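You operate a simulated robot arm through the tools that you are given. There is no shell and no other tool.

You are at the controls of a simulated two-armed robot. One attempt, no reset.

TASK
Add a splash of milk to the cocoa and stir it smooth.
Fine: jug and spoon go back where they were. Set down upright: milk jug.

It is judged by the outcome, as a careful person would: the job done as asked, and still so three seconds after it is handed in. It fails if anything else is knocked over, pushed out of place, dropped, spilled or broken.

THE ROBOT
Two 6-joint arms with two-finger parallel grippers on one trunk, on a base that moves. Base frame: it is fixed to the floor where the robot stands at the start and does not move with it; the origin is under the middle of the robot, x ahead of it, y to its left, z up. Readings come in m, rad, newtons and seconds.
The left shoulder is at the start at [-0.07, 0.177, 0.844], the right one opposite. With the tool pointing down near the work surface each hand reaches from about 0.1 to 0.72 m from the robot's upright axis, wherever it stands, measured 20 degrees to its own side. Places, roughly: milk jug (14x8x11 cm) [0.5, 0, 1]; mug (12x9x10 cm) [0.5, 0.3, 1]; spoon (25x5x3 cm) [0.5, 0.6, 0.9]. Payload 1.57 kg a hand.
The tool frame of a hand sits at the grasp point between the pads (the TCP): z along the fingers, y along the line on which they close. The tips reach 0.03 m beyond it. Largest opening 0.08 m; finger width 0.017, thickness 0.012; the body of the gripper, 0.04 by 0.082 m, starts 0.08 m behind the TCP.
Orientation is that of the tool frame in the base frame, as [roll, pitch, yaw] about the fixed x, y, z axes, in that order (R = Rz(yaw) Ry(pitch) Rx(roll)). With the fingers straight down and closing along the base's y, the tool's x points along the base's -x, its y along +y and its z along -z.

THE INTERFACE
- The arms move only by the tool nudge_tool. It takes "left_rows", "right_rows" or both (then of equal length, played together; a hand with none holds still); each is a list of rows, each a list of 7 numbers: the turn, a rotation vector about the tool's x, y, z in units of 180 degrees (1.0 is 180 degrees), then the shift along the tool's x, y, z in units of 250 mm (1.0 is 250 mm), then the finger opening in m, from 0 to 0.08. In form: [[rx, ry, rz, tx, ty, tz, grip], ...]. A call has 1 to 20 rows; each row is the pose to reach, as a shift and turn from the pose commanded when the call began, along the tool's axes at that moment. A call with a number of a shift or a turn outside -1 to 1 is refused whole. Rows are played at 5 a second. More than 0.05 m and 0.15 rad between two rows, or a gripper value outside its range, and nothing of the call is played. A pose out of reach is approached as far as the arm can. The call stops where the force on the tool passes 40 N (or 10 N more than at its start, if that is more) or the arm is blocked; 0.2 s more then pass. Each finger travels about 0.072 m/s and halts on what it meets, pressing with about 37 N; the grip force reading is that of the motor and also rises with nothing between the fingers. The clock runs only during rows and for 0.2 s after the last one: add rows that repeat a pose to give the fingers time. It gives the time, the measured TCP pose, the force on the tool (base axes), the opening and the grip force at its end, in the units of the frame above (readings bear some noise), with the torque about the TCP (base axes, N m) and any sound that the robot's microphone picked up, and new pictures: "views" is both (left out), scene, wrist or none (wrist: the cameras of the hands that moved).
- Cameras (640 x 400 px; columns grow to the right, rows downward): "scene" is now at [0.0331, 0.0453, 1.5885]; the picture's right is [0.56, -0.83, 0.00], its down [-0.52, -0.35, -0.78] and it looks along [0.64, 0.44, -0.63] (base axes); focal length 291 px, centre (320, 200). "left" rides on the left gripper at [0.072, 0.007, -0.122] in its tool frame; the picture's right is [-0.09, 1.00, 0.00], its down [-0.84, -0.08, -0.54] and it looks along [-0.54, -0.05, 0.84] (tool axes); focal length 238 px, centre (320, 200). "right" rides on the right gripper at [0.072, -0.007, -0.122] in its tool frame; the picture's right is [0.09, 1.00, 0.00], its down [-0.84, 0.08, -0.54] and it looks along [-0.54, 0.05, 0.84] (tool axes); focal length 238 px, centre (320, 200). There is no depth. A picture from a camera that has moved, and an enlarged one, comes with that camera's place and axes in the base frame and with its lens. The place of the scene camera against the robot may be out by one fixed shift of up to 0.012 m in any direction.
- lift_body(by): moves the trunk up (or, below 0, down) by that many m; the arms and the scene camera ride with it, the base frame stays. It gives what a move gives, with no picture.
- roll_base(legs): drives the robot by 1 to 6 legs, each [ahead, left, turn to the left] in m, m and rad, along the robot's own axes; the way and the turn of a leg run together, so that a leg with both is an arc; at most 1.5 m and 3.142 rad a leg. The arms and the cameras ride along, it lands a little off, and it stops where it bumps. It gives what a move gives, and a new picture of the scene camera.
- pan_tilt(pan, tilt): turns the head with the scene camera to pan (to the left, within 2.496 rad either way) and tilt (down, from -0.506 to 1.204), counted from straight ahead of the robot (the tilt from the chest, where the trunk bows). It gives what a move gives, and a new picture of the scene camera.
- close_up(camera, box): a new picture of the part [left, top, right, bottom] of that camera's present view, enlarged. It takes no simulated time.
- finish_job(): hands the job in; it is judged then, once.

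Nothing tells you exact positions but the pictures and the camera data. Unless the task says otherwise, let go and move clear before handing in.

The tools are called after "Emit:" as name(argument=value, ...) on one line, values as JSON. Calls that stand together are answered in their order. nudge_tool: Moves the arms, as the interface text tells. Its arguments: {"type":"object","properties":{"left_rows":{"type":"array"},"right_rows":{"type":"array"},"views":{"type":"string","enum":["both","scene","wrist","none"]}},"required":[]} The other tools are called the same way: lift_body (by) moves the trunk up or down; roll_base (legs) drives the base; pan_tilt (pan, tilt) turns the head that bears the scene camera; close_up (camera, box) takes an enlarged picture of a part of a camera's view; finish_job () hands the job in.

At the start:

```text
clock: 0.0
left_eef_pos: [0.286, 0.4446, 1.3165]
left_tool_rot: [3.141, 0.001, -3.141]
left_wrist_force: [-0.3, 0.4, -0.1]
left_ft_torque: [-0.01, -0.03, 0.02]
left_finger_gap: 0.0799
left_grip_force: 0.1
right_eef_pos: [0.343, 0.0676, 1.3148]
right_tool_rot: [3.141, 0.001, 3.142]
right_wrist_force: [0.4, 0.2, -0.2]
right_ft_torque: [-0.04, -0.04, -0.01]
right_finger_gap: 0.0799
right_grip_force: 0.0
trunk travel left (down, up): [-0.286, 0.042]
robot x, y, heading: [-0.0016, 0.003, -0.003]
head pan, tilt (commanded): [0.599, 0.679]
```

scene: 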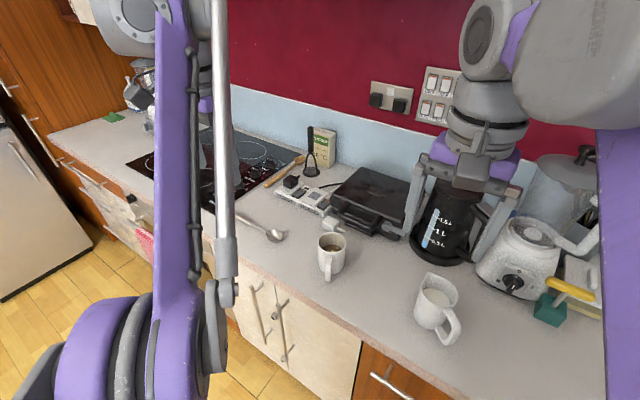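
right: 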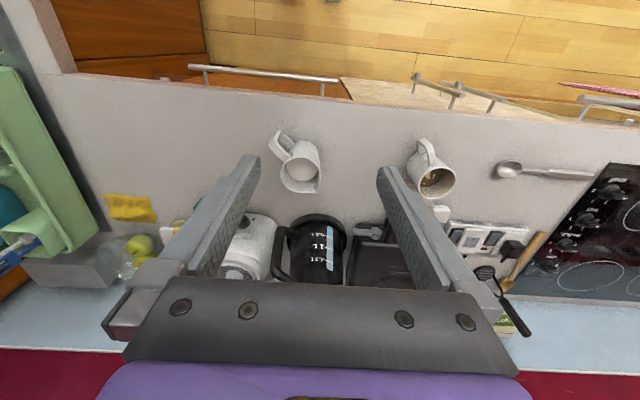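
left: 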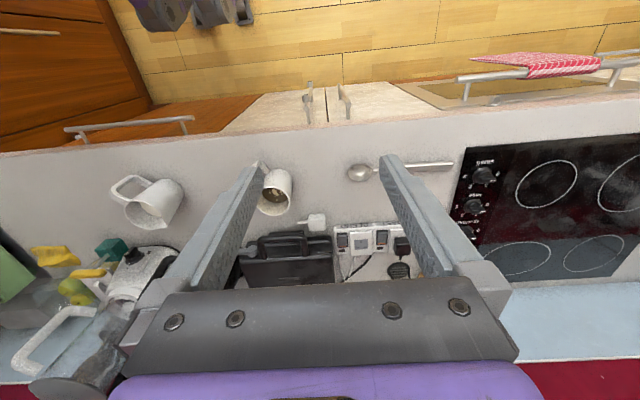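

I see a milk jug on the right, a mug of cocoa in the middle and a spoon lying to the left, near the hob. I'll start with close-ups to locate each one accurately.

Emit:
close_up(camera="scene", box=[380, 240, 500, 360])

Emit:
close_up(camera="scene", box=[220, 190, 380, 300])

Emit:
close_up(camera="right", box=[240, 100, 480, 240])

Emit:
close_up(camera="left", box=[100, 140, 480, 240])

```text
3.33 times, centred on (440, 300) of scene
camera zoom: at [0.0331, 0.0453, 1.5885], right [0.56, -0.83, 0.0], down [-0.52, -0.35, -0.78], along [0.64, 0.44, -0.63], focal length 969 px, centre (-80, -133)
```

zoom: 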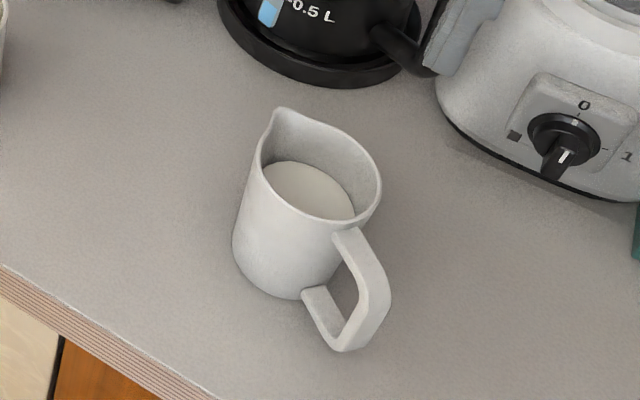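

```text
3.64 times, centred on (300, 245) of scene
camera zoom: at [0.0331, 0.0453, 1.5885], right [0.56, -0.83, 0.0], down [-0.52, -0.35, -0.78], along [0.64, 0.44, -0.63], focal length 1058 px, centre (393, 36)
```

zoom: 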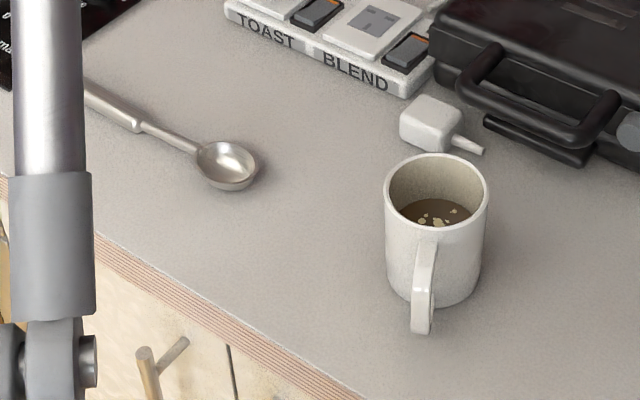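

```text
2.67 times, centred on (360, 170) of right
camera zoom: at [0.2724, 0.0598, 1.4376], right [-0.09, 1.0, 0.0], down [0.84, 0.08, 0.54], along [0.54, 0.05, -0.84], focal length 636 px, centre (213, 280)
```

zoom: 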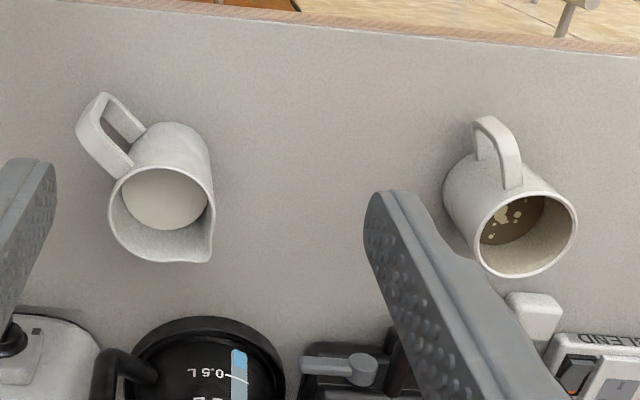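

```text
1.68 times, centred on (290, 190) of left
camera zoom: at [0.2153, 0.4506, 1.4368], right [0.09, 1.0, 0.0], down [0.84, -0.08, 0.54], along [0.54, -0.05, -0.84], focal length 401 px, centre (370, 217)
```

zoom: 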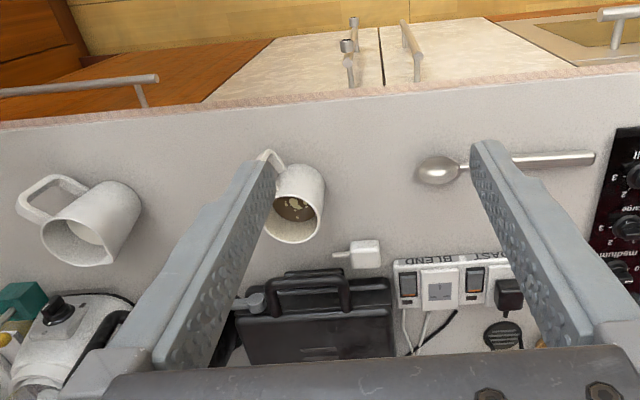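

The objects look about where listed, with the jug's handle towards the robot's right rear and its spout towards the mug. I'll bring the right hand back and to the right, turned to line up with the handle, for a better look.

Emit:
nudge_tool(right_rows=[[0, 0, -0.039, 0.042, -0.127, 0.043, 0.08], [0, 0, -0.078, 0.084, -0.253, 0.087, 0.08], [0, 0, -0.117, 0.126, -0.38, 0.13, 0.08], [0, 0, -0.156, 0.168, -0.507, 0.173, 0.08], [0, 0, -0.195, 0.21, -0.633, 0.217, 0.08], [0, 0, -0.233, 0.252, -0.76, 0.26, 0.08]])

```text
clock: 1.4
left_eef_pos: [0.2864, 0.4449, 1.3157]
left_tool_rot: [-3.141, 0.001, 3.141]
left_wrist_force: [-0.1, -0.1, 0.2]
left_ft_torque: [0.01, 0.0, -0.03]
left_finger_gap: 0.0803
left_grip_force: 0.0
right_eef_pos: [0.2803, -0.1272, 1.2493]
right_tool_rot: [-3.141, 0.003, -2.408]
right_wrist_force: [-0.2, -0.6, 0.5]
right_ft_torque: [0.02, 0.0, 0.04]
right_finger_gap: 0.0799
right_grip_force: 0.0
trunk travel left (down, up): [-0.286, 0.042]
robot x, y, heading: [0.0014, -0.0005, 0.001]
head pan, tilt (commanded): [0.599, 0.679]
camera scene: at [0.0325, 0.0448, 1.5885], right [0.56, -0.83, 0.0], down [-0.52, -0.35, -0.78], along [0.64, 0.44, -0.63], focal length 291 px, centre (320, 200)
camera right: at [0.2313, -0.1799, 1.3707], right [-0.73, 0.68, 0.0], down [0.57, 0.62, 0.54], along [0.37, 0.4, -0.84], focal length 238 px, centre (320, 200)
```

scene: 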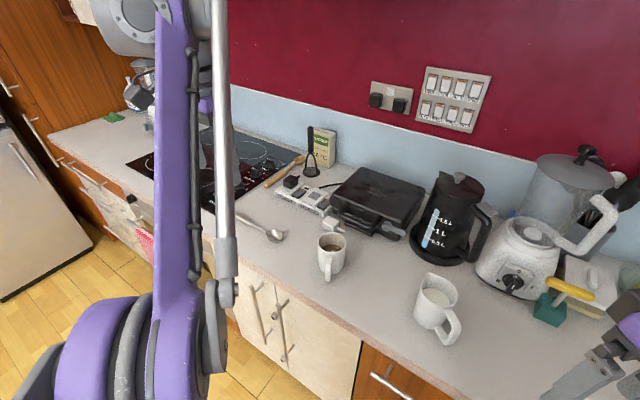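
right: 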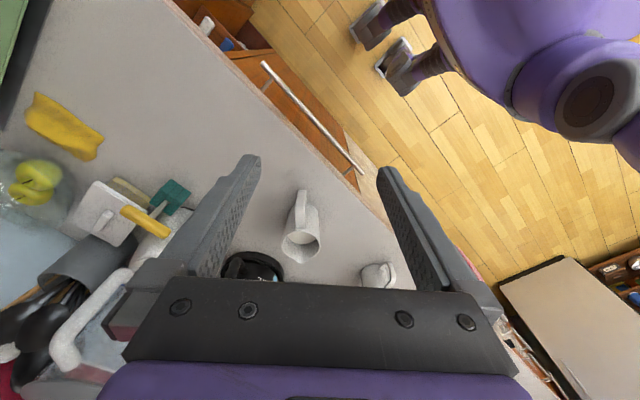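

The jug is now in line with the right hand's view, handle towards the hand. I'll zoom in on it before tilting.

Emit:
close_up(camera="right", box=[240, 170, 400, 290])

Emit:
close_up(camera="scene", box=[380, 250, 500, 360])

```text
3.33 times, centred on (320, 230) of right
camera zoom: at [0.2313, -0.1799, 1.3707], right [-0.73, 0.68, 0.0], down [0.57, 0.62, 0.54], along [0.37, 0.4, -0.84], focal length 794 px, centre (320, 100)
```

zoom: 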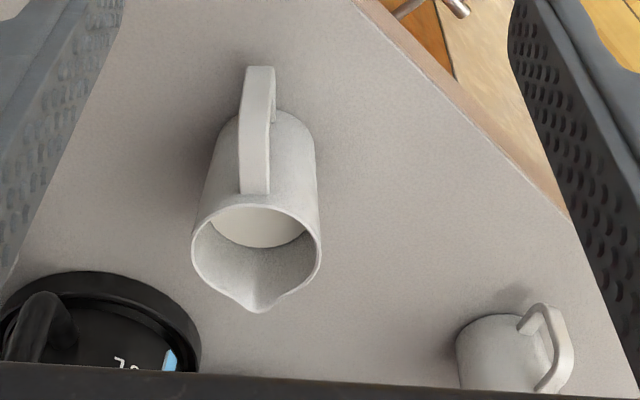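

```text
3.64 times, centred on (440, 305) of scene
camera zoom: at [0.0325, 0.0448, 1.5885], right [0.56, -0.83, 0.0], down [-0.52, -0.35, -0.78], along [0.64, 0.44, -0.63], focal length 1058 px, centre (-116, -182)
```

zoom: 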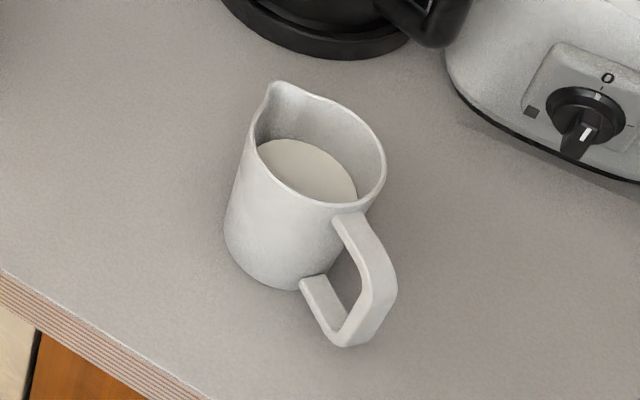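

From two wrist views, the jug's rim centre is at about (0.488, 0.042, 1.015), with its handle and spout on a line about 46.5° left of ahead. The counter is near z 0.905 and the mug near (0.486, 0.328). I'll roll the base a little to the left so the right arm can reach both the jug and the mug.

Emit:
roll_base(legs=[[0, 0.12, 0]])

```text
clock: 3.1
left_eef_pos: [0.2859, 0.5639, 1.3159]
left_tool_rot: [3.141, 0.0, -3.138]
left_wrist_force: [0.5, -0.4, -0.2]
left_ft_torque: [0.0, -0.02, -0.01]
left_finger_gap: 0.08
left_grip_force: 0.0
right_eef_pos: [0.2807, -0.0083, 1.2484]
right_tool_rot: [3.141, 0.001, -2.407]
right_wrist_force: [-0.1, -0.3, -0.6]
right_ft_torque: [0.02, 0.02, 0.02]
right_finger_gap: 0.0802
right_grip_force: 0.0
trunk travel left (down, up): [-0.286, 0.042]
robot x, y, heading: [0.0001, 0.1171, 0.003]
head pan, tilt (commanded): [0.599, 0.679]
camera scene: at [0.0328, 0.1632, 1.5885], right [0.57, -0.82, 0.0], down [-0.52, -0.36, -0.78], along [0.64, 0.44, -0.63], focal length 291 px, centre (320, 200)
```

scene: 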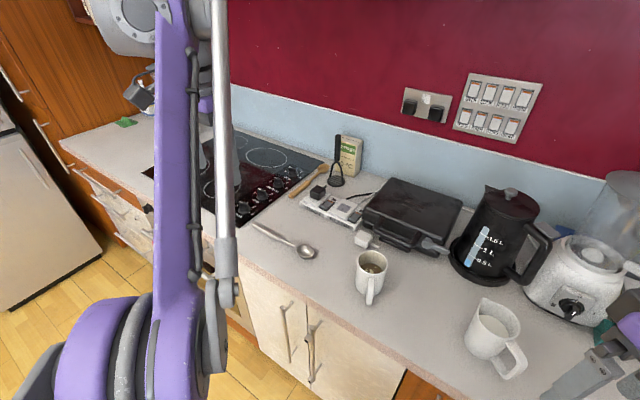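

The jug is at the right edge of the scene view and the base has moved 0.117 m. I'll turn the right hand to the handle line and move it back from the jug. After that I'll pitch it forward.

Emit:
nudge_tool(right_rows=[[0, 0, -0.008, 0.089, -0.099, 0.107, 0.08], [0, 0, -0.016, 0.179, -0.198, 0.213, 0.08], [0, 0, -0.0244, 0.268, -0.297, 0.32, 0.08]], views="wrist")

Emit:
nudge_tool(right_rows=[[0, -0.045, 0, -0.022, -0.023, 0.06, 0.08], [0, -0.09, 0, -0.045, -0.047, 0.12, 0.08], [0, -0.135, 0, -0.067, -0.07, 0.18, 0.08], [0, -0.18, 0, -0.09, -0.094, 0.24, 0.08], [0, -0.225, 0, -0.112, -0.117, 0.3, 0.08], [0, -0.27, 0, -0.134, -0.141, 0.36, 0.08], [0, -0.315, 0, -0.157, -0.164, 0.42, 0.08], [0, -0.361, 0, -0.179, -0.188, 0.48, 0.08]])

```text
clock: 3.9
left_eef_pos: [0.2846, 0.5632, 1.316]
left_tool_rot: [-3.141, 0.001, -3.137]
left_wrist_force: [-0.3, -0.6, -0.8]
left_ft_torque: [0.02, 0.01, -0.02]
left_finger_gap: 0.0799
left_grip_force: 0.1
right_eef_pos: [0.2804, -0.107, 1.1696]
right_tool_rot: [3.141, 0.001, -2.329]
right_wrist_force: [0.8, -0.2, -0.2]
right_ft_torque: [0.03, 0.03, -0.02]
right_finger_gap: 0.0804
right_grip_force: 0.1
trunk travel left (down, up): [-0.286, 0.042]
robot x, y, heading: [0.0019, 0.1166, 0.002]
head pan, tilt (commanded): [0.599, 0.679]
camera right: at [0.2368, -0.1635, 1.2912], right [-0.79, 0.62, 0.0], down [0.52, 0.66, 0.54], along [0.34, 0.43, -0.84], focal length 238 px, centre (320, 200)
```

right: 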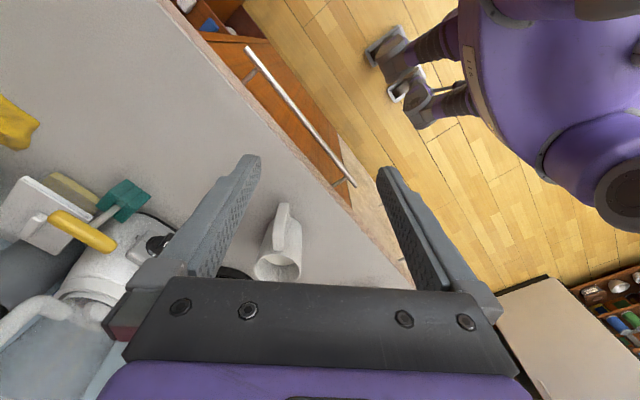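

```text
clock: 5.7
left_eef_pos: [0.2862, 0.563, 1.316]
left_tool_rot: [3.141, -0.001, -3.138]
left_wrist_force: [0.1, 0.9, 1.2]
left_ft_torque: [-0.01, 0.04, -0.01]
left_finger_gap: 0.0798
left_grip_force: 0.0
right_eef_pos: [0.3466, -0.1085, 1.0484]
right_tool_rot: [3.141, 1.138, -2.331]
right_wrist_force: [-0.4, 0.2, -0.1]
right_ft_torque: [0.0, 0.02, 0.01]
right_finger_gap: 0.08
right_grip_force: 0.0
trunk travel left (down, up): [-0.286, 0.042]
robot x, y, heading: [-0.0005, 0.1155, 0.007]
head pan, tilt (commanded): [0.599, 0.679]
camera scene: at [0.0337, 0.1623, 1.5885], right [0.57, -0.82, 0.0], down [-0.52, -0.36, -0.78], along [0.64, 0.44, -0.63], focal length 291 px, centre (320, 200)
camera right: at [0.2555, -0.2159, 1.0351], right [-0.75, 0.66, -0.08], down [-0.15, -0.05, 0.99], along [0.65, 0.75, 0.14], focal length 238 px, centre (320, 200)
```

scene: 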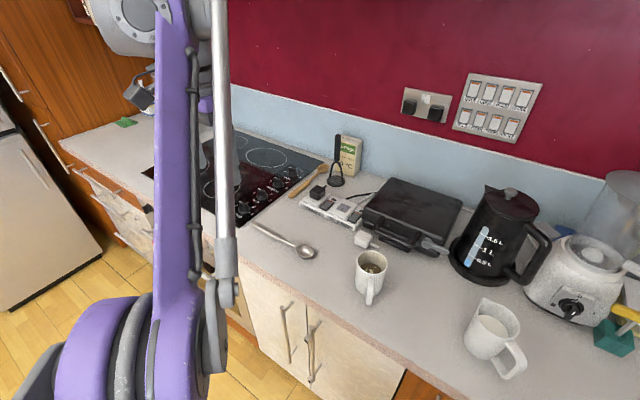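
right: 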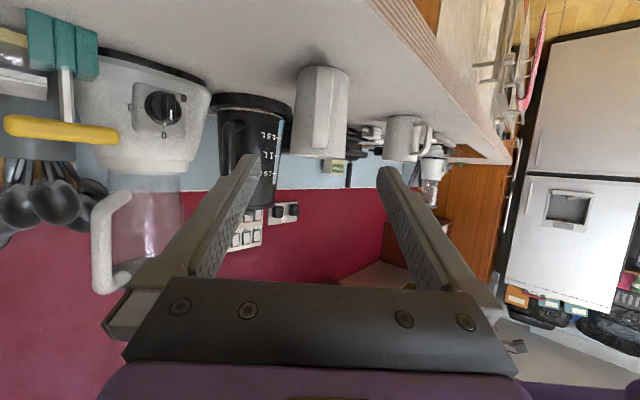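

The hand now points forward and down at about 25° towards the jug, and the wrist view, which is upside down, shows the handle edge-on. I'll zoom in to refine the alignment.

Emit:
close_up(camera="right", box=[260, 40, 480, 180])

Emit:
pan_tilt(pan=0.15, tilt=0.9)

```text
2.86 times, centred on (370, 110) of right
camera zoom: at [0.2555, -0.2159, 1.0351], right [-0.75, 0.66, -0.08], down [-0.15, -0.05, 0.99], along [0.65, 0.75, 0.14], focal length 681 px, centre (177, 457)
```

zoom: 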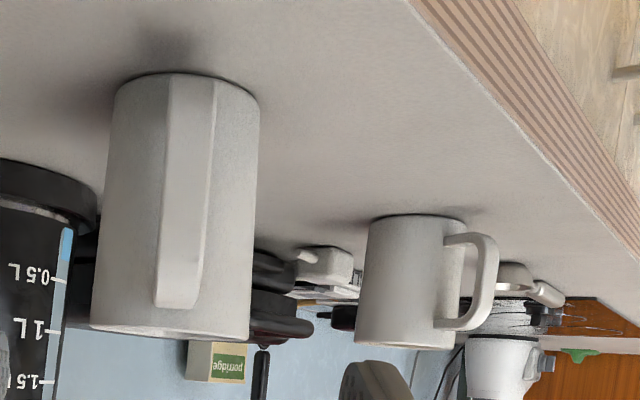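

```text
clock: 6.6
left_eef_pos: [0.2848, 0.5646, 1.3159]
left_tool_rot: [3.141, 0.0, -3.139]
left_wrist_force: [0.0, -0.6, 0.2]
left_ft_torque: [0.03, 0.01, -0.02]
left_finger_gap: 0.0799
left_grip_force: 0.0
right_eef_pos: [0.3478, -0.1089, 1.0494]
right_tool_rot: [-3.141, 1.134, -2.33]
right_wrist_force: [-0.3, 0.7, -0.5]
right_ft_torque: [-0.04, 0.0, -0.01]
right_finger_gap: 0.08
right_grip_force: 0.1
trunk travel left (down, up): [-0.286, 0.042]
robot x, y, heading: [-0.0026, 0.1197, 0.001]
head pan, tilt (commanded): [0.15, 0.901]
camera scene: at [0.0367, 0.1263, 1.5706], right [0.15, -0.99, 0.0], down [-0.77, -0.12, -0.62], along [0.61, 0.1, -0.78], focal length 291 px, centre (320, 200)
```

scene: 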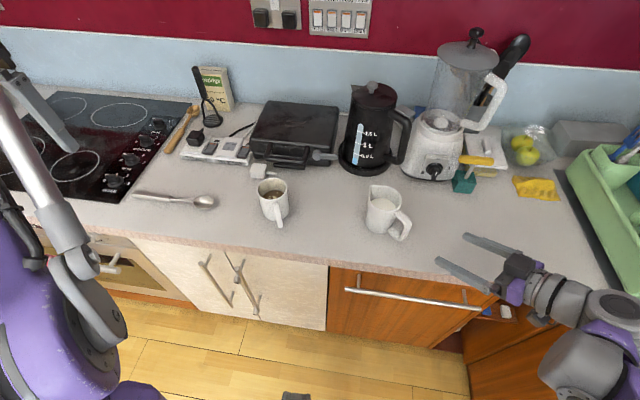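

Head view is clear now, and the handle lies within about 1–2 mm of the hand's line. I'll take a close-up to check the handle profile before moving in.

Emit:
close_up(camera="scene", box=[345, 165, 445, 255])

Emit:
close_up(camera="scene", box=[120, 150, 320, 250])

```text
4.44 times, centred on (395, 210) of scene
camera zoom: at [0.0367, 0.1263, 1.5706], right [0.15, -0.99, 0.0], down [-0.77, -0.12, -0.62], along [0.61, 0.1, -0.78], focal length 1293 px, centre (-13, 156)
```

zoom: 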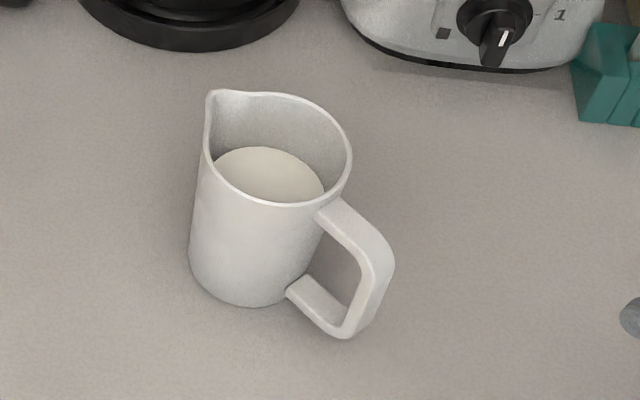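

```text
3.20 times, centred on (220, 200) of scene
camera zoom: at [0.0367, 0.1263, 1.5706], right [0.15, -0.99, 0.0], down [-0.77, -0.12, -0.62], along [0.61, 0.1, -0.78], focal length 931 px, centre (640, 200)
```

zoom: 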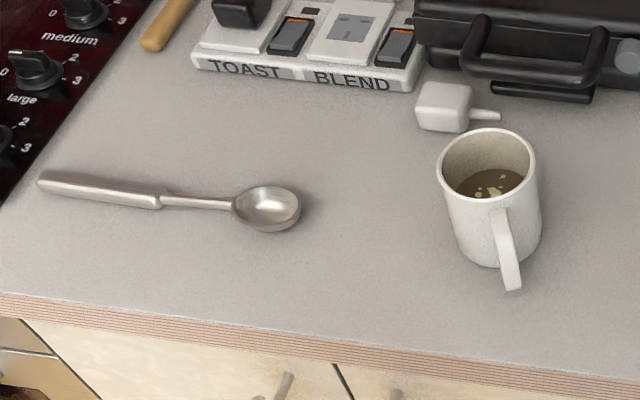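

The handle's top arm sits just under rim height, around z 1.00. I'll flatten the approach to about 12° and stop 7 cm short.

Emit:
nudge_tool(right_rows=[[0, -0.0237, 0, 0.007, 0.002, 0.097, 0.07], [0, -0.0474, 0, 0.015, 0.005, 0.194, 0.06], [0, -0.0711, 0, 0.022, 0.007, 0.291, 0.06]])

Emit:
close_up(camera="right", box=[220, 20, 440, 180])

Emit:
close_up(camera="scene", box=[345, 165, 505, 275])

```text
clock: 7.4
left_eef_pos: [0.2855, 0.5644, 1.3162]
left_tool_rot: [3.141, 0.002, -3.138]
left_wrist_force: [-0.2, -0.8, -0.2]
left_ft_torque: [-0.02, 0.02, 0.04]
left_finger_gap: 0.0801
left_grip_force: 0.1
right_eef_pos: [0.3885, -0.0602, 1.0124]
right_tool_rot: [3.141, 1.357, -2.331]
right_wrist_force: [0.2, -0.4, -0.3]
right_ft_torque: [0.02, 0.01, 0.01]
right_finger_gap: 0.0601
right_grip_force: 0.0
trunk travel left (down, up): [-0.286, 0.042]
robot x, y, heading: [-0.0011, 0.1164, 0.001]
head pan, tilt (commanded): [0.15, 0.901]
camera scene: at [0.0376, 0.126, 1.5706], right [0.15, -0.99, 0.0], down [-0.77, -0.12, -0.62], along [0.61, 0.09, -0.78], focal length 291 px, centre (320, 200)
camera right: at [0.3021, -0.1614, 0.9682], right [-0.74, 0.67, -0.09], down [-0.3, -0.2, 0.93], along [0.61, 0.71, 0.35], focal length 238 px, centre (320, 200)
```

scene: 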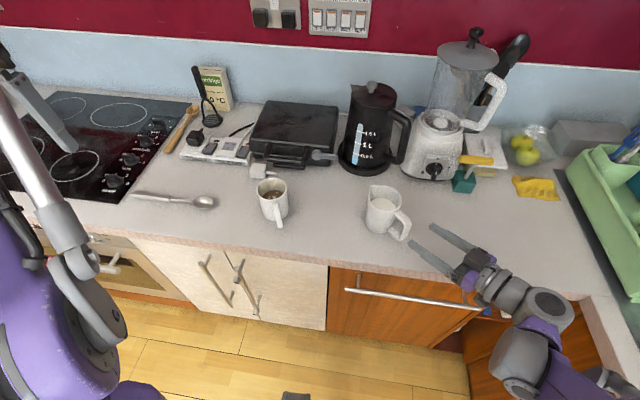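
right: 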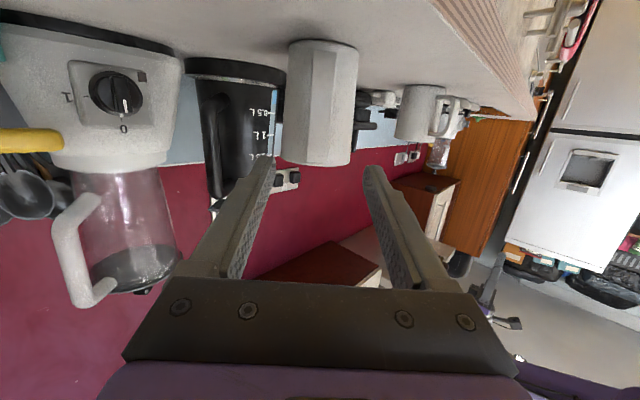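

```text
2.50 times, centred on (330, 100) of right
camera zoom: at [0.3021, -0.1614, 0.9682], right [-0.74, 0.67, -0.09], down [-0.3, -0.2, 0.93], along [0.61, 0.71, 0.35], focal length 596 px, centre (295, 450)
```

zoom: 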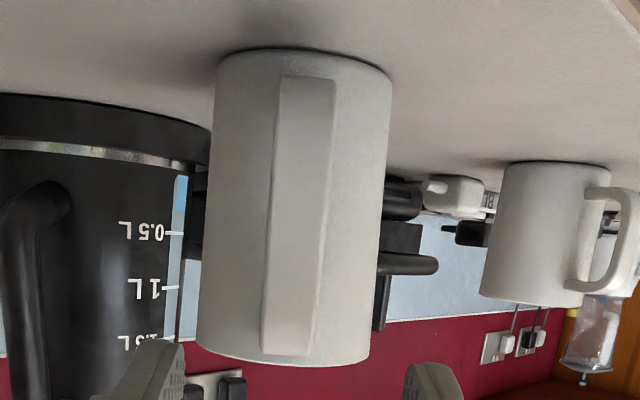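

```text
3.64 times, centred on (425, 220) of scene
camera zoom: at [0.0376, 0.126, 1.5706], right [0.15, -0.99, 0.0], down [-0.77, -0.12, -0.62], along [0.61, 0.09, -0.78], focal length 1058 px, centre (-62, 127)
```

zoom: 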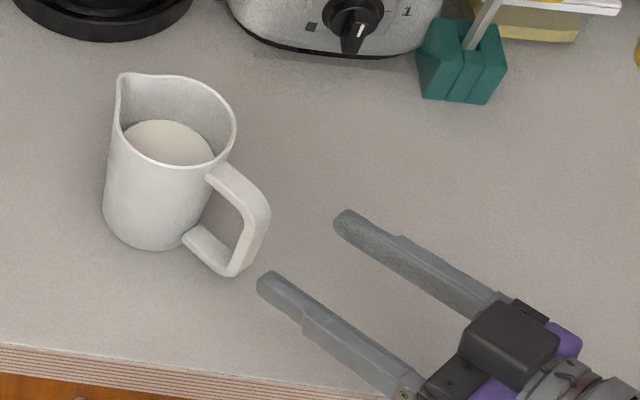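

The hand is lined up about 7 cm behind the handle, with the fingers either side of it and a 2 mm sideways correction to make. I'll slide forward to straddle the handle's top arm.

Emit:
nudge_tool(right_rows=[[0, 0, 0, 0, -0.008, 0.07, 0.06], [0, 0, 0, 0, -0.008, 0.14, 0.06], [0, 0, 0, 0, -0.008, 0.21, 0.06], [0, 0, 0, 0, -0.008, 0.279, 0.06]])

Emit:
close_up(camera="scene", box=[345, 165, 465, 265])

Emit:
close_up(camera="right", box=[200, 20, 440, 200])

```text
clock: 8.4
left_eef_pos: [0.2851, 0.5638, 1.317]
left_tool_rot: [3.141, 0.001, -3.138]
left_wrist_force: [0.3, 0.2, 0.1]
left_ft_torque: [0.02, 0.0, 0.01]
left_finger_gap: 0.0799
left_grip_force: 0.1
right_eef_pos: [0.4379, -0.0109, 0.9971]
right_tool_rot: [-3.141, 1.358, -2.331]
right_wrist_force: [0.3, 0.4, -0.3]
right_ft_torque: [-0.04, 0.01, -0.02]
right_finger_gap: 0.0598
right_grip_force: 0.0
trunk travel left (down, up): [-0.286, 0.042]
robot x, y, heading: [-0.0, 0.118, 0.005]
head pan, tilt (commanded): [0.15, 0.901]
camera scene: at [0.0372, 0.1264, 1.5706], right [0.15, -0.99, 0.0], down [-0.77, -0.12, -0.62], along [0.61, 0.09, -0.78], focal length 291 px, centre (320, 200)
camera right: at [0.3502, -0.1121, 0.9537], right [-0.74, 0.67, -0.09], down [-0.3, -0.2, 0.93], along [0.61, 0.71, 0.35], focal length 238 px, centre (320, 200)
```

scene: 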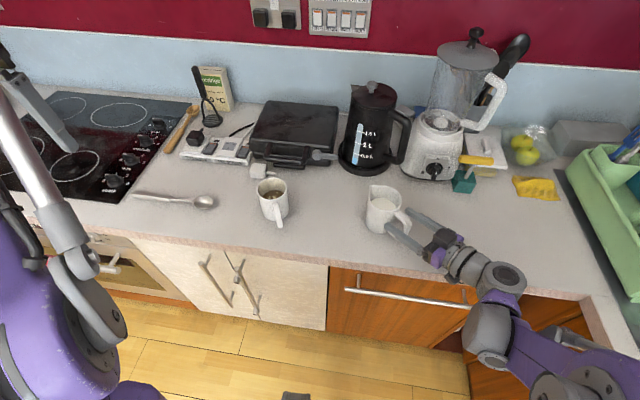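
right: 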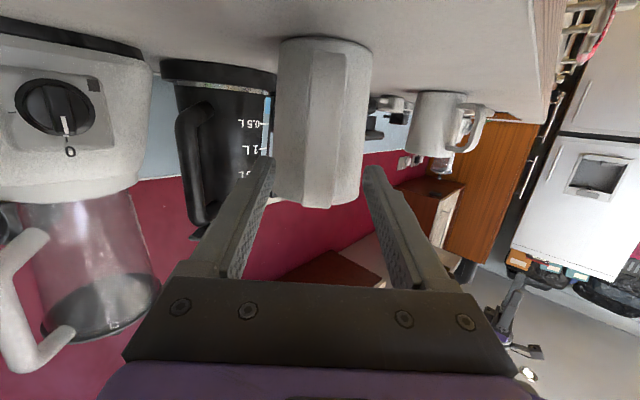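

```text
4.00 times, centred on (405, 215) of scene
camera zoom: at [0.0372, 0.1264, 1.5706], right [0.15, -0.99, 0.0], down [-0.77, -0.12, -0.62], along [0.61, 0.09, -0.78], focal length 1163 px, centre (-20, 140)
```

zoom: 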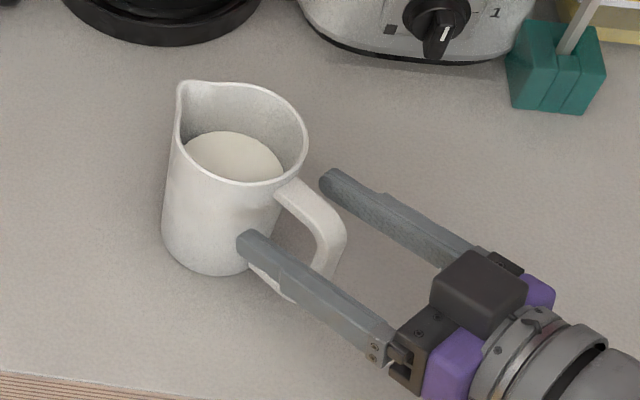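

```text
2.22 times, centred on (320, 110) of right
camera zoom: at [0.3502, -0.1121, 0.9537], right [-0.74, 0.67, -0.09], down [-0.3, -0.2, 0.93], along [0.61, 0.71, 0.35], focal length 530 px, centre (320, 400)
```

zoom: 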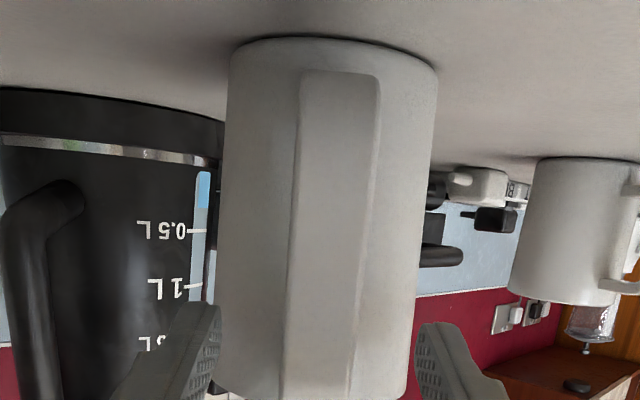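

Both fingers are either side of the handle's top arm and centred. Closing now.

Emit:
nudge_tool(right_rows=[[0, 0, 0, 0, 0, 0, 0.03], [0, 0, 0, 0, 0, 0, 0.015], [0, 0, 0, 0, 0, 0, 0.0], [0, 0, 0, 0, 0, 0, 0.0], [0, 0, 0, 0, 0, 0, 0.0], [0, 0, 0, 0, 0, 0, 0.0]])

Emit:
close_up(camera="scene", box=[345, 165, 465, 265])

Emit:
close_up(camera="scene", box=[240, 160, 320, 240])

```text
clock: 9.8
left_eef_pos: [0.285, 0.5633, 1.3167]
left_tool_rot: [-3.141, 0.001, -3.14]
left_wrist_force: [-0.8, -0.8, 0.9]
left_ft_torque: [0.01, 0.01, 0.02]
left_finger_gap: 0.0798
left_grip_force: 0.0
right_eef_pos: [0.437, -0.0113, 0.9992]
right_tool_rot: [-3.14, 1.357, -2.327]
right_wrist_force: [0.2, -0.7, 0.3]
right_ft_torque: [-0.03, -0.05, -0.09]
right_finger_gap: 0.0181
right_grip_force: 32.4
trunk travel left (down, up): [-0.286, 0.042]
robot x, y, heading: [-0.0007, 0.1147, 0.006]
head pan, tilt (commanded): [0.15, 0.901]
camera scene: at [0.0369, 0.1262, 1.5706], right [0.15, -0.99, 0.0], down [-0.77, -0.12, -0.62], along [0.61, 0.09, -0.78], focal length 291 px, centre (320, 200)
camera right: at [0.3499, -0.1124, 0.9538], right [-0.74, 0.67, -0.09], down [-0.3, -0.2, 0.93], along [0.61, 0.71, 0.35], focal length 238 px, centre (320, 200)
```

scene: 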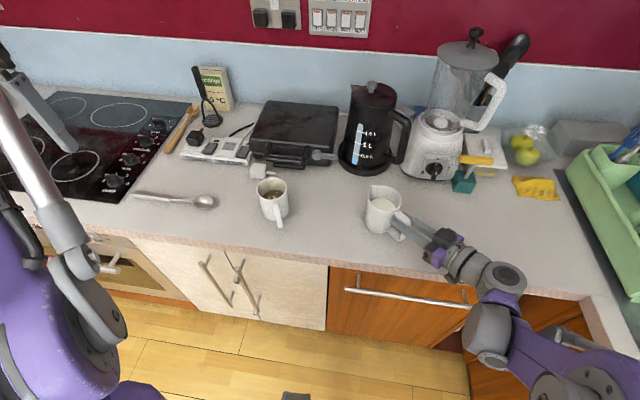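
right: 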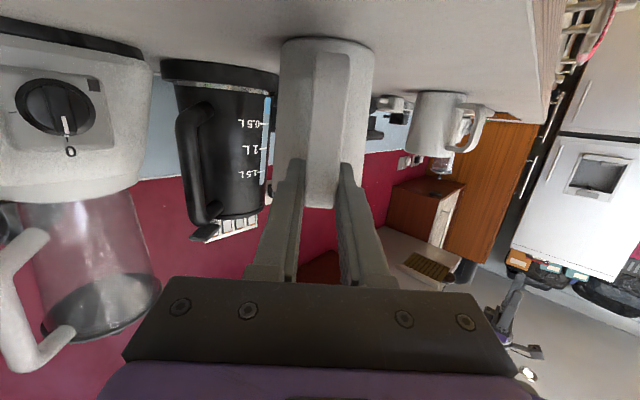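

```text
4.00 times, centred on (405, 215) of scene
camera zoom: at [0.0369, 0.1262, 1.5706], right [0.15, -0.99, 0.0], down [-0.77, -0.12, -0.62], along [0.61, 0.09, -0.78], focal length 1163 px, centre (-20, 140)
```

zoom: 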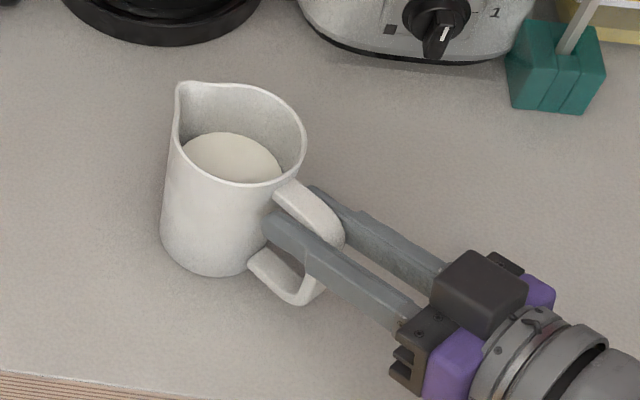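

```text
5.00 times, centred on (280, 200) of scene
camera zoom: at [0.0369, 0.1262, 1.5706], right [0.15, -0.99, 0.0], down [-0.77, -0.12, -0.62], along [0.61, 0.09, -0.78], focal length 1454 px, centre (520, 200)
```

zoom: 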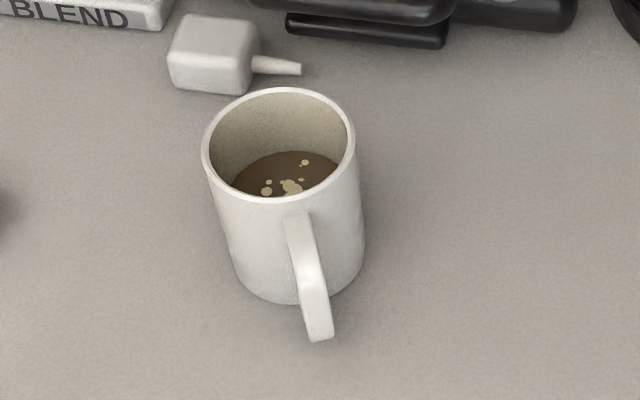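

The grip is firm, with a gap of 18 mm, which matches the handle width. I'll lift a few centimetres slowly and check that the jug stays level in the fingers.

Emit:
nudge_tool(right_rows=[[0, 0, 0, -0.02, 0, -0.004, 0], [0, 0, 0, -0.059, 0, -0.013, 0], [0, 0, 0, -0.098, 0, -0.021, 0], [0, 0, 0, -0.117, 0, -0.0255, 0], [0, 0, 0, -0.117, 0, -0.0255, 0]])

Emit:
close_up(camera="scene", box=[345, 165, 465, 265])

Emit:
close_up(camera="right", box=[200, 20, 440, 200])

```text
clock: 11.0
left_eef_pos: [0.2856, 0.5641, 1.3158]
left_tool_rot: [-3.141, 0.001, -3.138]
left_wrist_force: [-0.3, 0.3, -0.3]
left_ft_torque: [-0.01, 0.0, 0.05]
left_finger_gap: 0.0802
left_grip_force: 0.1
right_eef_pos: [0.4377, -0.0089, 1.0281]
right_tool_rot: [3.14, 1.357, -2.331]
right_wrist_force: [0.2, -0.5, -3.4]
right_ft_torque: [-0.18, 0.16, -0.02]
right_finger_gap: 0.0179
right_grip_force: 32.6
trunk travel left (down, up): [-0.286, 0.042]
robot x, y, heading: [-0.0004, 0.1167, 0.008]
head pan, tilt (commanded): [0.15, 0.901]
camera scene: at [0.0371, 0.1262, 1.5706], right [0.15, -0.99, 0.0], down [-0.77, -0.12, -0.62], along [0.61, 0.09, -0.78], focal length 291 px, centre (320, 200)
camera right: at [0.3503, -0.1123, 0.9836], right [-0.74, 0.67, -0.09], down [-0.3, -0.2, 0.93], along [0.61, 0.71, 0.35], focal length 238 px, centre (320, 200)
```

scene: 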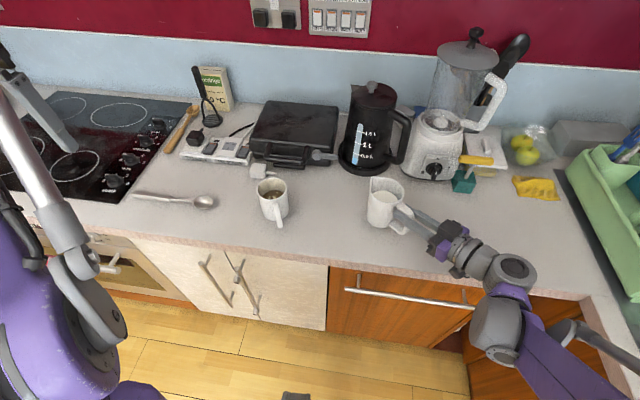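
right: 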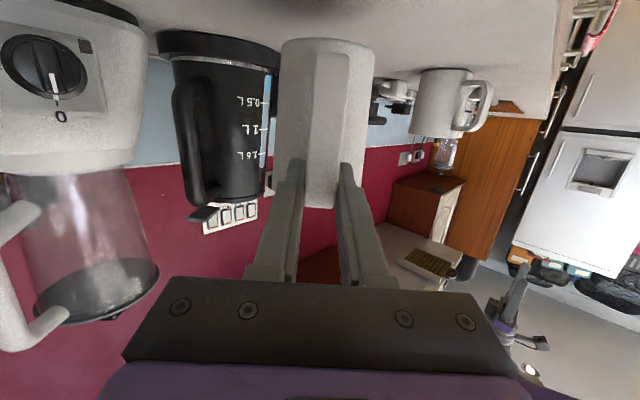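

```text
4.00 times, centred on (405, 215) of scene
camera zoom: at [0.0371, 0.1262, 1.5706], right [0.15, -0.99, 0.0], down [-0.77, -0.12, -0.62], along [0.61, 0.09, -0.78], focal length 1163 px, centre (-20, 140)
```

zoom: 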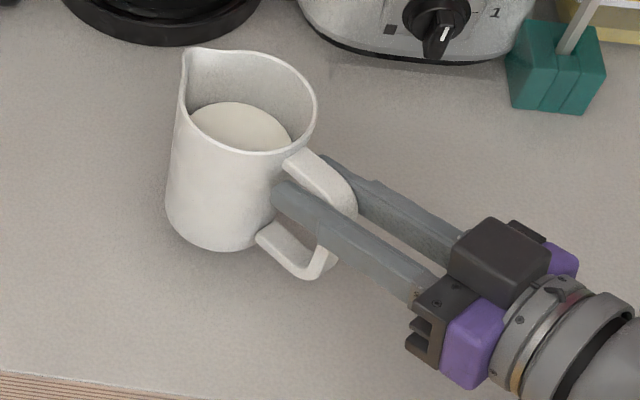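

```text
2.22 times, centred on (320, 110) of right
camera zoom: at [0.3503, -0.1123, 0.9836], right [-0.74, 0.67, -0.09], down [-0.3, -0.2, 0.93], along [0.61, 0.71, 0.35], focal length 530 px, centre (320, 400)
```

zoom: 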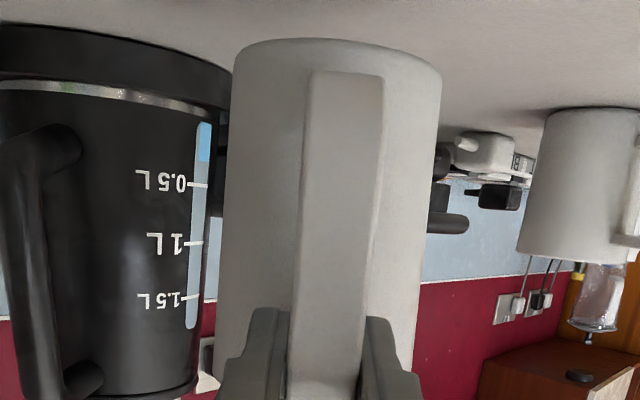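

The jug hangs level and solid in the grip, with a force of about 3.4 N. I'll lift it clear, then carry it left while turning it so the spout ends up above the mug.

Emit:
nudge_tool(right_rows=[[0, 0, 0, -0.04, 0, -0.0087, 0], [0, 0, 0, -0.115, 0, -0.025, 0], [0, 0, 0, -0.2, 0, -0.0434, 0], [0, 0, 0, -0.285, 0, -0.0619, 0], [0, 0, 0, -0.36, 0, -0.0782, 0], [0, 0, 0, -0.41, 0, -0.089, 0], [0, 0, 0, -0.43, 0, -0.0934, 0]], views="none")

Emit:
nudge_tool(right_rows=[[-0.0062, 0, -0.0013, -0.0033, 0.0211, 0.0253, 0], [-0.0202, 0, -0.0044, -0.0107, 0.0686, 0.0824, 0], [-0.0357, 0, -0.0078, -0.019, 0.1213, 0.1457, 0], [-0.0512, 0, -0.0111, -0.0272, 0.1741, 0.2091, 0], [-0.0668, 0, -0.0145, -0.0354, 0.2269, 0.2724, 0], [-0.0823, 0, -0.0179, -0.0437, 0.2796, 0.3358, 0], [-0.0978, 0, -0.0212, -0.0519, 0.3324, 0.3992, 0], [-0.1134, 0, -0.0246, -0.0602, 0.3851, 0.4625, 0], [-0.1289, 0, -0.028, -0.0684, 0.4379, 0.5259, 0], [-0.1429, 0, -0.031, -0.0758, 0.4854, 0.5829, 0], [-0.1522, 0, -0.033, -0.0808, 0.517, 0.6209, 0], [-0.1553, 0, -0.0337, -0.0824, 0.5276, 0.6336, 0]])

```text
clock: 12.6
left_eef_pos: [0.2857, 0.5629, 1.3156]
left_tool_rot: [3.141, 0.0, -3.139]
left_wrist_force: [-1.4, 0.4, -0.2]
left_ft_torque: [0.0, 0.01, 0.01]
left_finger_gap: 0.0801
left_grip_force: 0.0
right_eef_pos: [0.4367, -0.0123, 1.1377]
right_tool_rot: [-3.141, 1.357, -2.328]
right_wrist_force: [0.3, 0.3, -3.2]
right_ft_torque: [-0.18, 0.2, 0.01]
right_finger_gap: 0.0182
right_grip_force: 32.3
trunk travel left (down, up): [-0.286, 0.042]
robot x, y, heading: [-0.0005, 0.1177, 0.004]
head pan, tilt (commanded): [0.15, 0.901]
```

```text
clock: 15.2
left_eef_pos: [0.2849, 0.564, 1.3153]
left_tool_rot: [3.141, -0.002, -3.137]
left_wrist_force: [0.4, 0.0, -0.9]
left_ft_torque: [-0.01, 0.0, 0.01]
left_finger_gap: 0.0803
left_grip_force: 0.0
right_eef_pos: [0.4506, 0.1947, 1.1247]
right_tool_rot: [-3.139, 1.358, -1.827]
right_wrist_force: [0.1, -0.3, -4.1]
right_ft_torque: [-0.2, 0.08, 0.01]
right_finger_gap: 0.0179
right_grip_force: 32.3
trunk travel left (down, up): [-0.286, 0.042]
robot x, y, heading: [-0.0024, 0.1183, -0.001]
head pan, tilt (commanded): [0.15, 0.901]
camera scene: at [0.037, 0.1263, 1.5706], right [0.15, -0.99, 0.0], down [-0.77, -0.12, -0.62], along [0.61, 0.09, -0.78], focal length 291 px, centre (320, 200)
camera right: at [0.4228, 0.0632, 1.081], right [-0.97, 0.24, -0.09], down [-0.17, -0.32, 0.93], along [0.19, 0.92, 0.35], focal length 238 px, centre (320, 200)
```

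scene: 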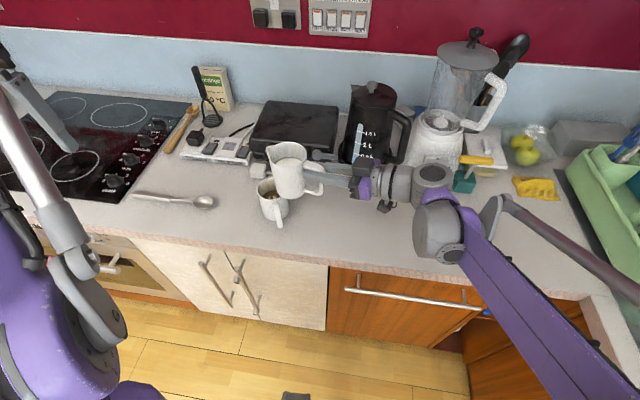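
right: 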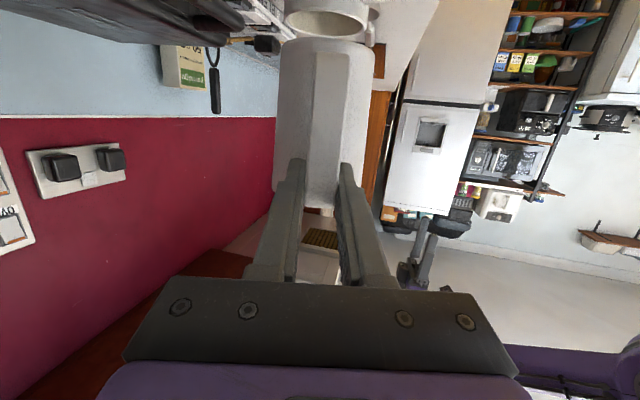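

Emit:
close_up(camera="scene", box=[230, 120, 350, 240])

Emit:
close_up(camera="right", box=[240, 0, 420, 120])

```text
3.33 times, centred on (290, 180) of scene
camera zoom: at [0.037, 0.1263, 1.5706], right [0.15, -0.99, 0.0], down [-0.77, -0.12, -0.62], along [0.61, 0.09, -0.78], focal length 969 px, centre (420, 267)
```

zoom: 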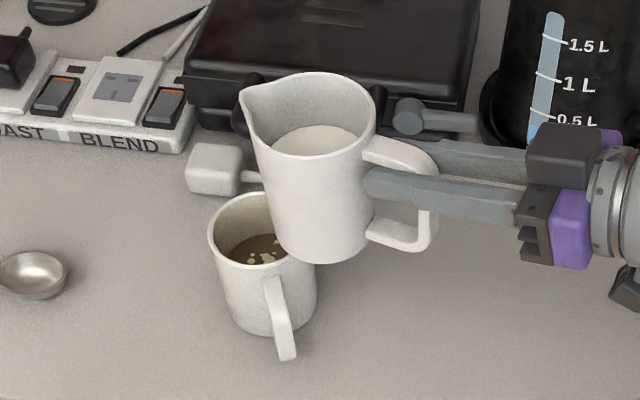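

```text
3.33 times, centred on (330, 60) of right
camera zoom: at [0.4228, 0.0632, 1.081], right [-0.97, 0.24, -0.09], down [-0.17, -0.32, 0.93], along [0.19, 0.92, 0.35], focal length 794 px, centre (287, 667)
```

zoom: 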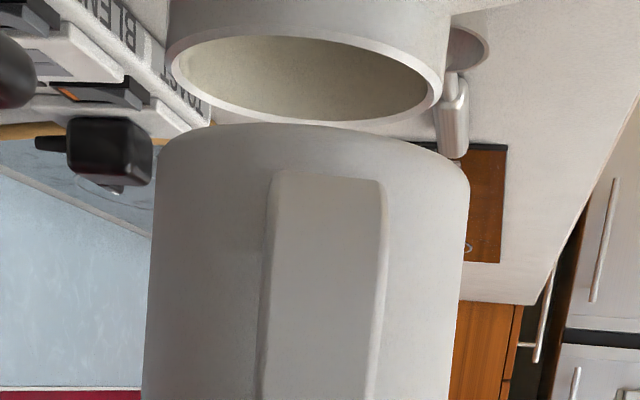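

The spout is lined up over the near half of the mug, whose centre I put at about (0.49, 0.331) with its rim near z 1.00. I'll tilt gently to 35° first, just short of pouring, and check.

Emit:
nudge_tool(right_rows=[[0, 0.0167, 0, -0.005, -0.004, 0.01, 0], [0, 0.0333, 0, -0.0107, -0.008, 0.021, 0], [0, 0.05, 0, -0.0112, -0.011, 0.0215, 0], [0, 0.0667, 0, -0.0117, -0.0144, 0.022, 0], [0, 0.0833, 0, -0.0127, -0.0144, 0.0253, 0], [0, 0.1, 0, -0.0136, -0.0144, 0.0286, 0], [0, 0.1167, 0, -0.0125, -0.0144, 0.035, 0], [0, 0.1333, 0, -0.0114, -0.0144, 0.0413, 0], [0, 0.15, 0, -0.0103, -0.0144, 0.0504, 0], [0, 0.1667, 0, -0.0092, -0.0144, 0.0594, 0], [0, 0.1833, 0, -0.0115, -0.0144, 0.07, 0], [0, 0.1944, 0, -0.0132, -0.0144, 0.0778, 0]])

Emit:
close_up(camera="scene", box=[230, 120, 350, 240])

Emit:
close_up(camera="right", box=[220, 0, 440, 150])

```text
clock: 17.8
left_eef_pos: [0.285, 0.5636, 1.3155]
left_tool_rot: [-3.141, -0.001, -3.139]
left_wrist_force: [-0.5, 0.0, -0.7]
left_ft_torque: [0.03, 0.02, -0.02]
left_finger_gap: 0.0801
left_grip_force: 0.1
right_eef_pos: [0.4593, 0.2131, 1.1238]
right_tool_rot: [-3.14, 0.746, -1.829]
right_wrist_force: [0.4, 0.1, -3.2]
right_ft_torque: [-0.08, 0.04, 0.02]
right_finger_gap: 0.0178
right_grip_force: 32.4
trunk travel left (down, up): [-0.286, 0.042]
robot x, y, heading: [-0.0027, 0.1182, 0.003]
head pan, tilt (commanded): [0.15, 0.901]
camera scene: at [0.0372, 0.1265, 1.5706], right [0.15, -0.99, 0.0], down [-0.77, -0.12, -0.62], along [0.61, 0.09, -0.78], focal length 291 px, centre (320, 200)
camera right: at [0.4322, 0.0804, 1.1652], right [-0.98, 0.19, -0.06], down [-0.01, 0.26, 0.97], along [0.2, 0.95, -0.25], focal length 238 px, centre (320, 200)
```

scene: 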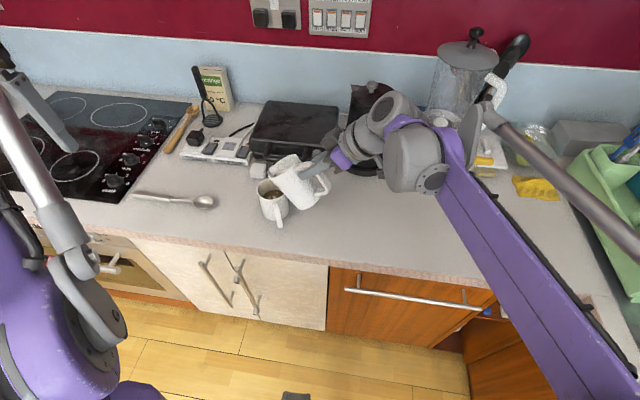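
right: 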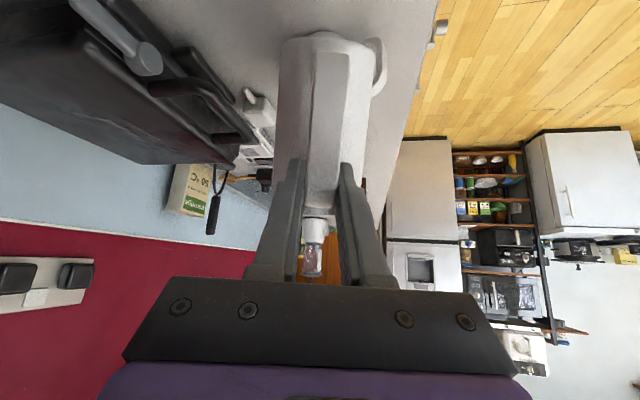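

```text
3.33 times, centred on (290, 180) of scene
camera zoom: at [0.0372, 0.1265, 1.5706], right [0.15, -0.99, 0.0], down [-0.77, -0.12, -0.62], along [0.61, 0.09, -0.78], focal length 969 px, centre (420, 267)
```

zoom: 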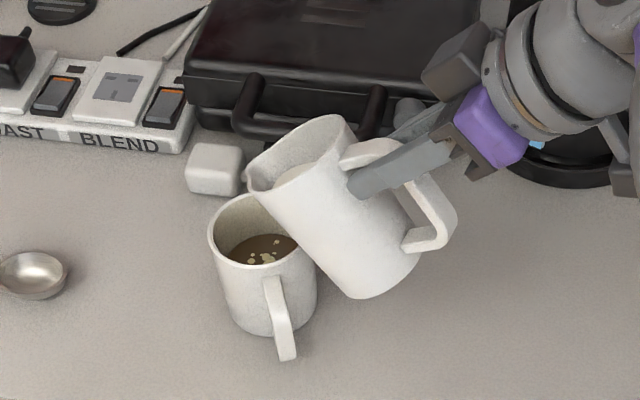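

```text
2.67 times, centred on (330, 75) of right
camera zoom: at [0.4322, 0.0804, 1.1652], right [-0.98, 0.19, -0.06], down [-0.01, 0.26, 0.97], along [0.2, 0.95, -0.25], focal length 636 px, centre (293, 533)
```

zoom: 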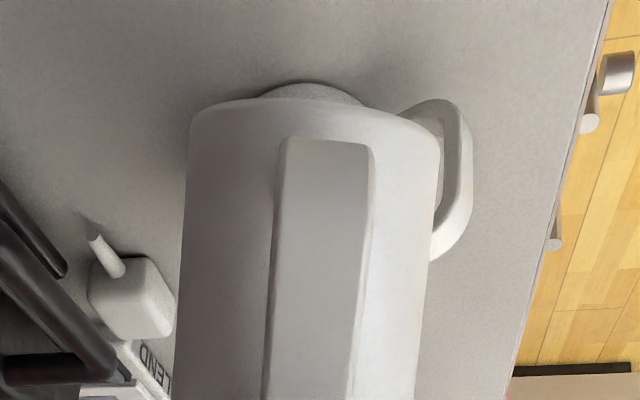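

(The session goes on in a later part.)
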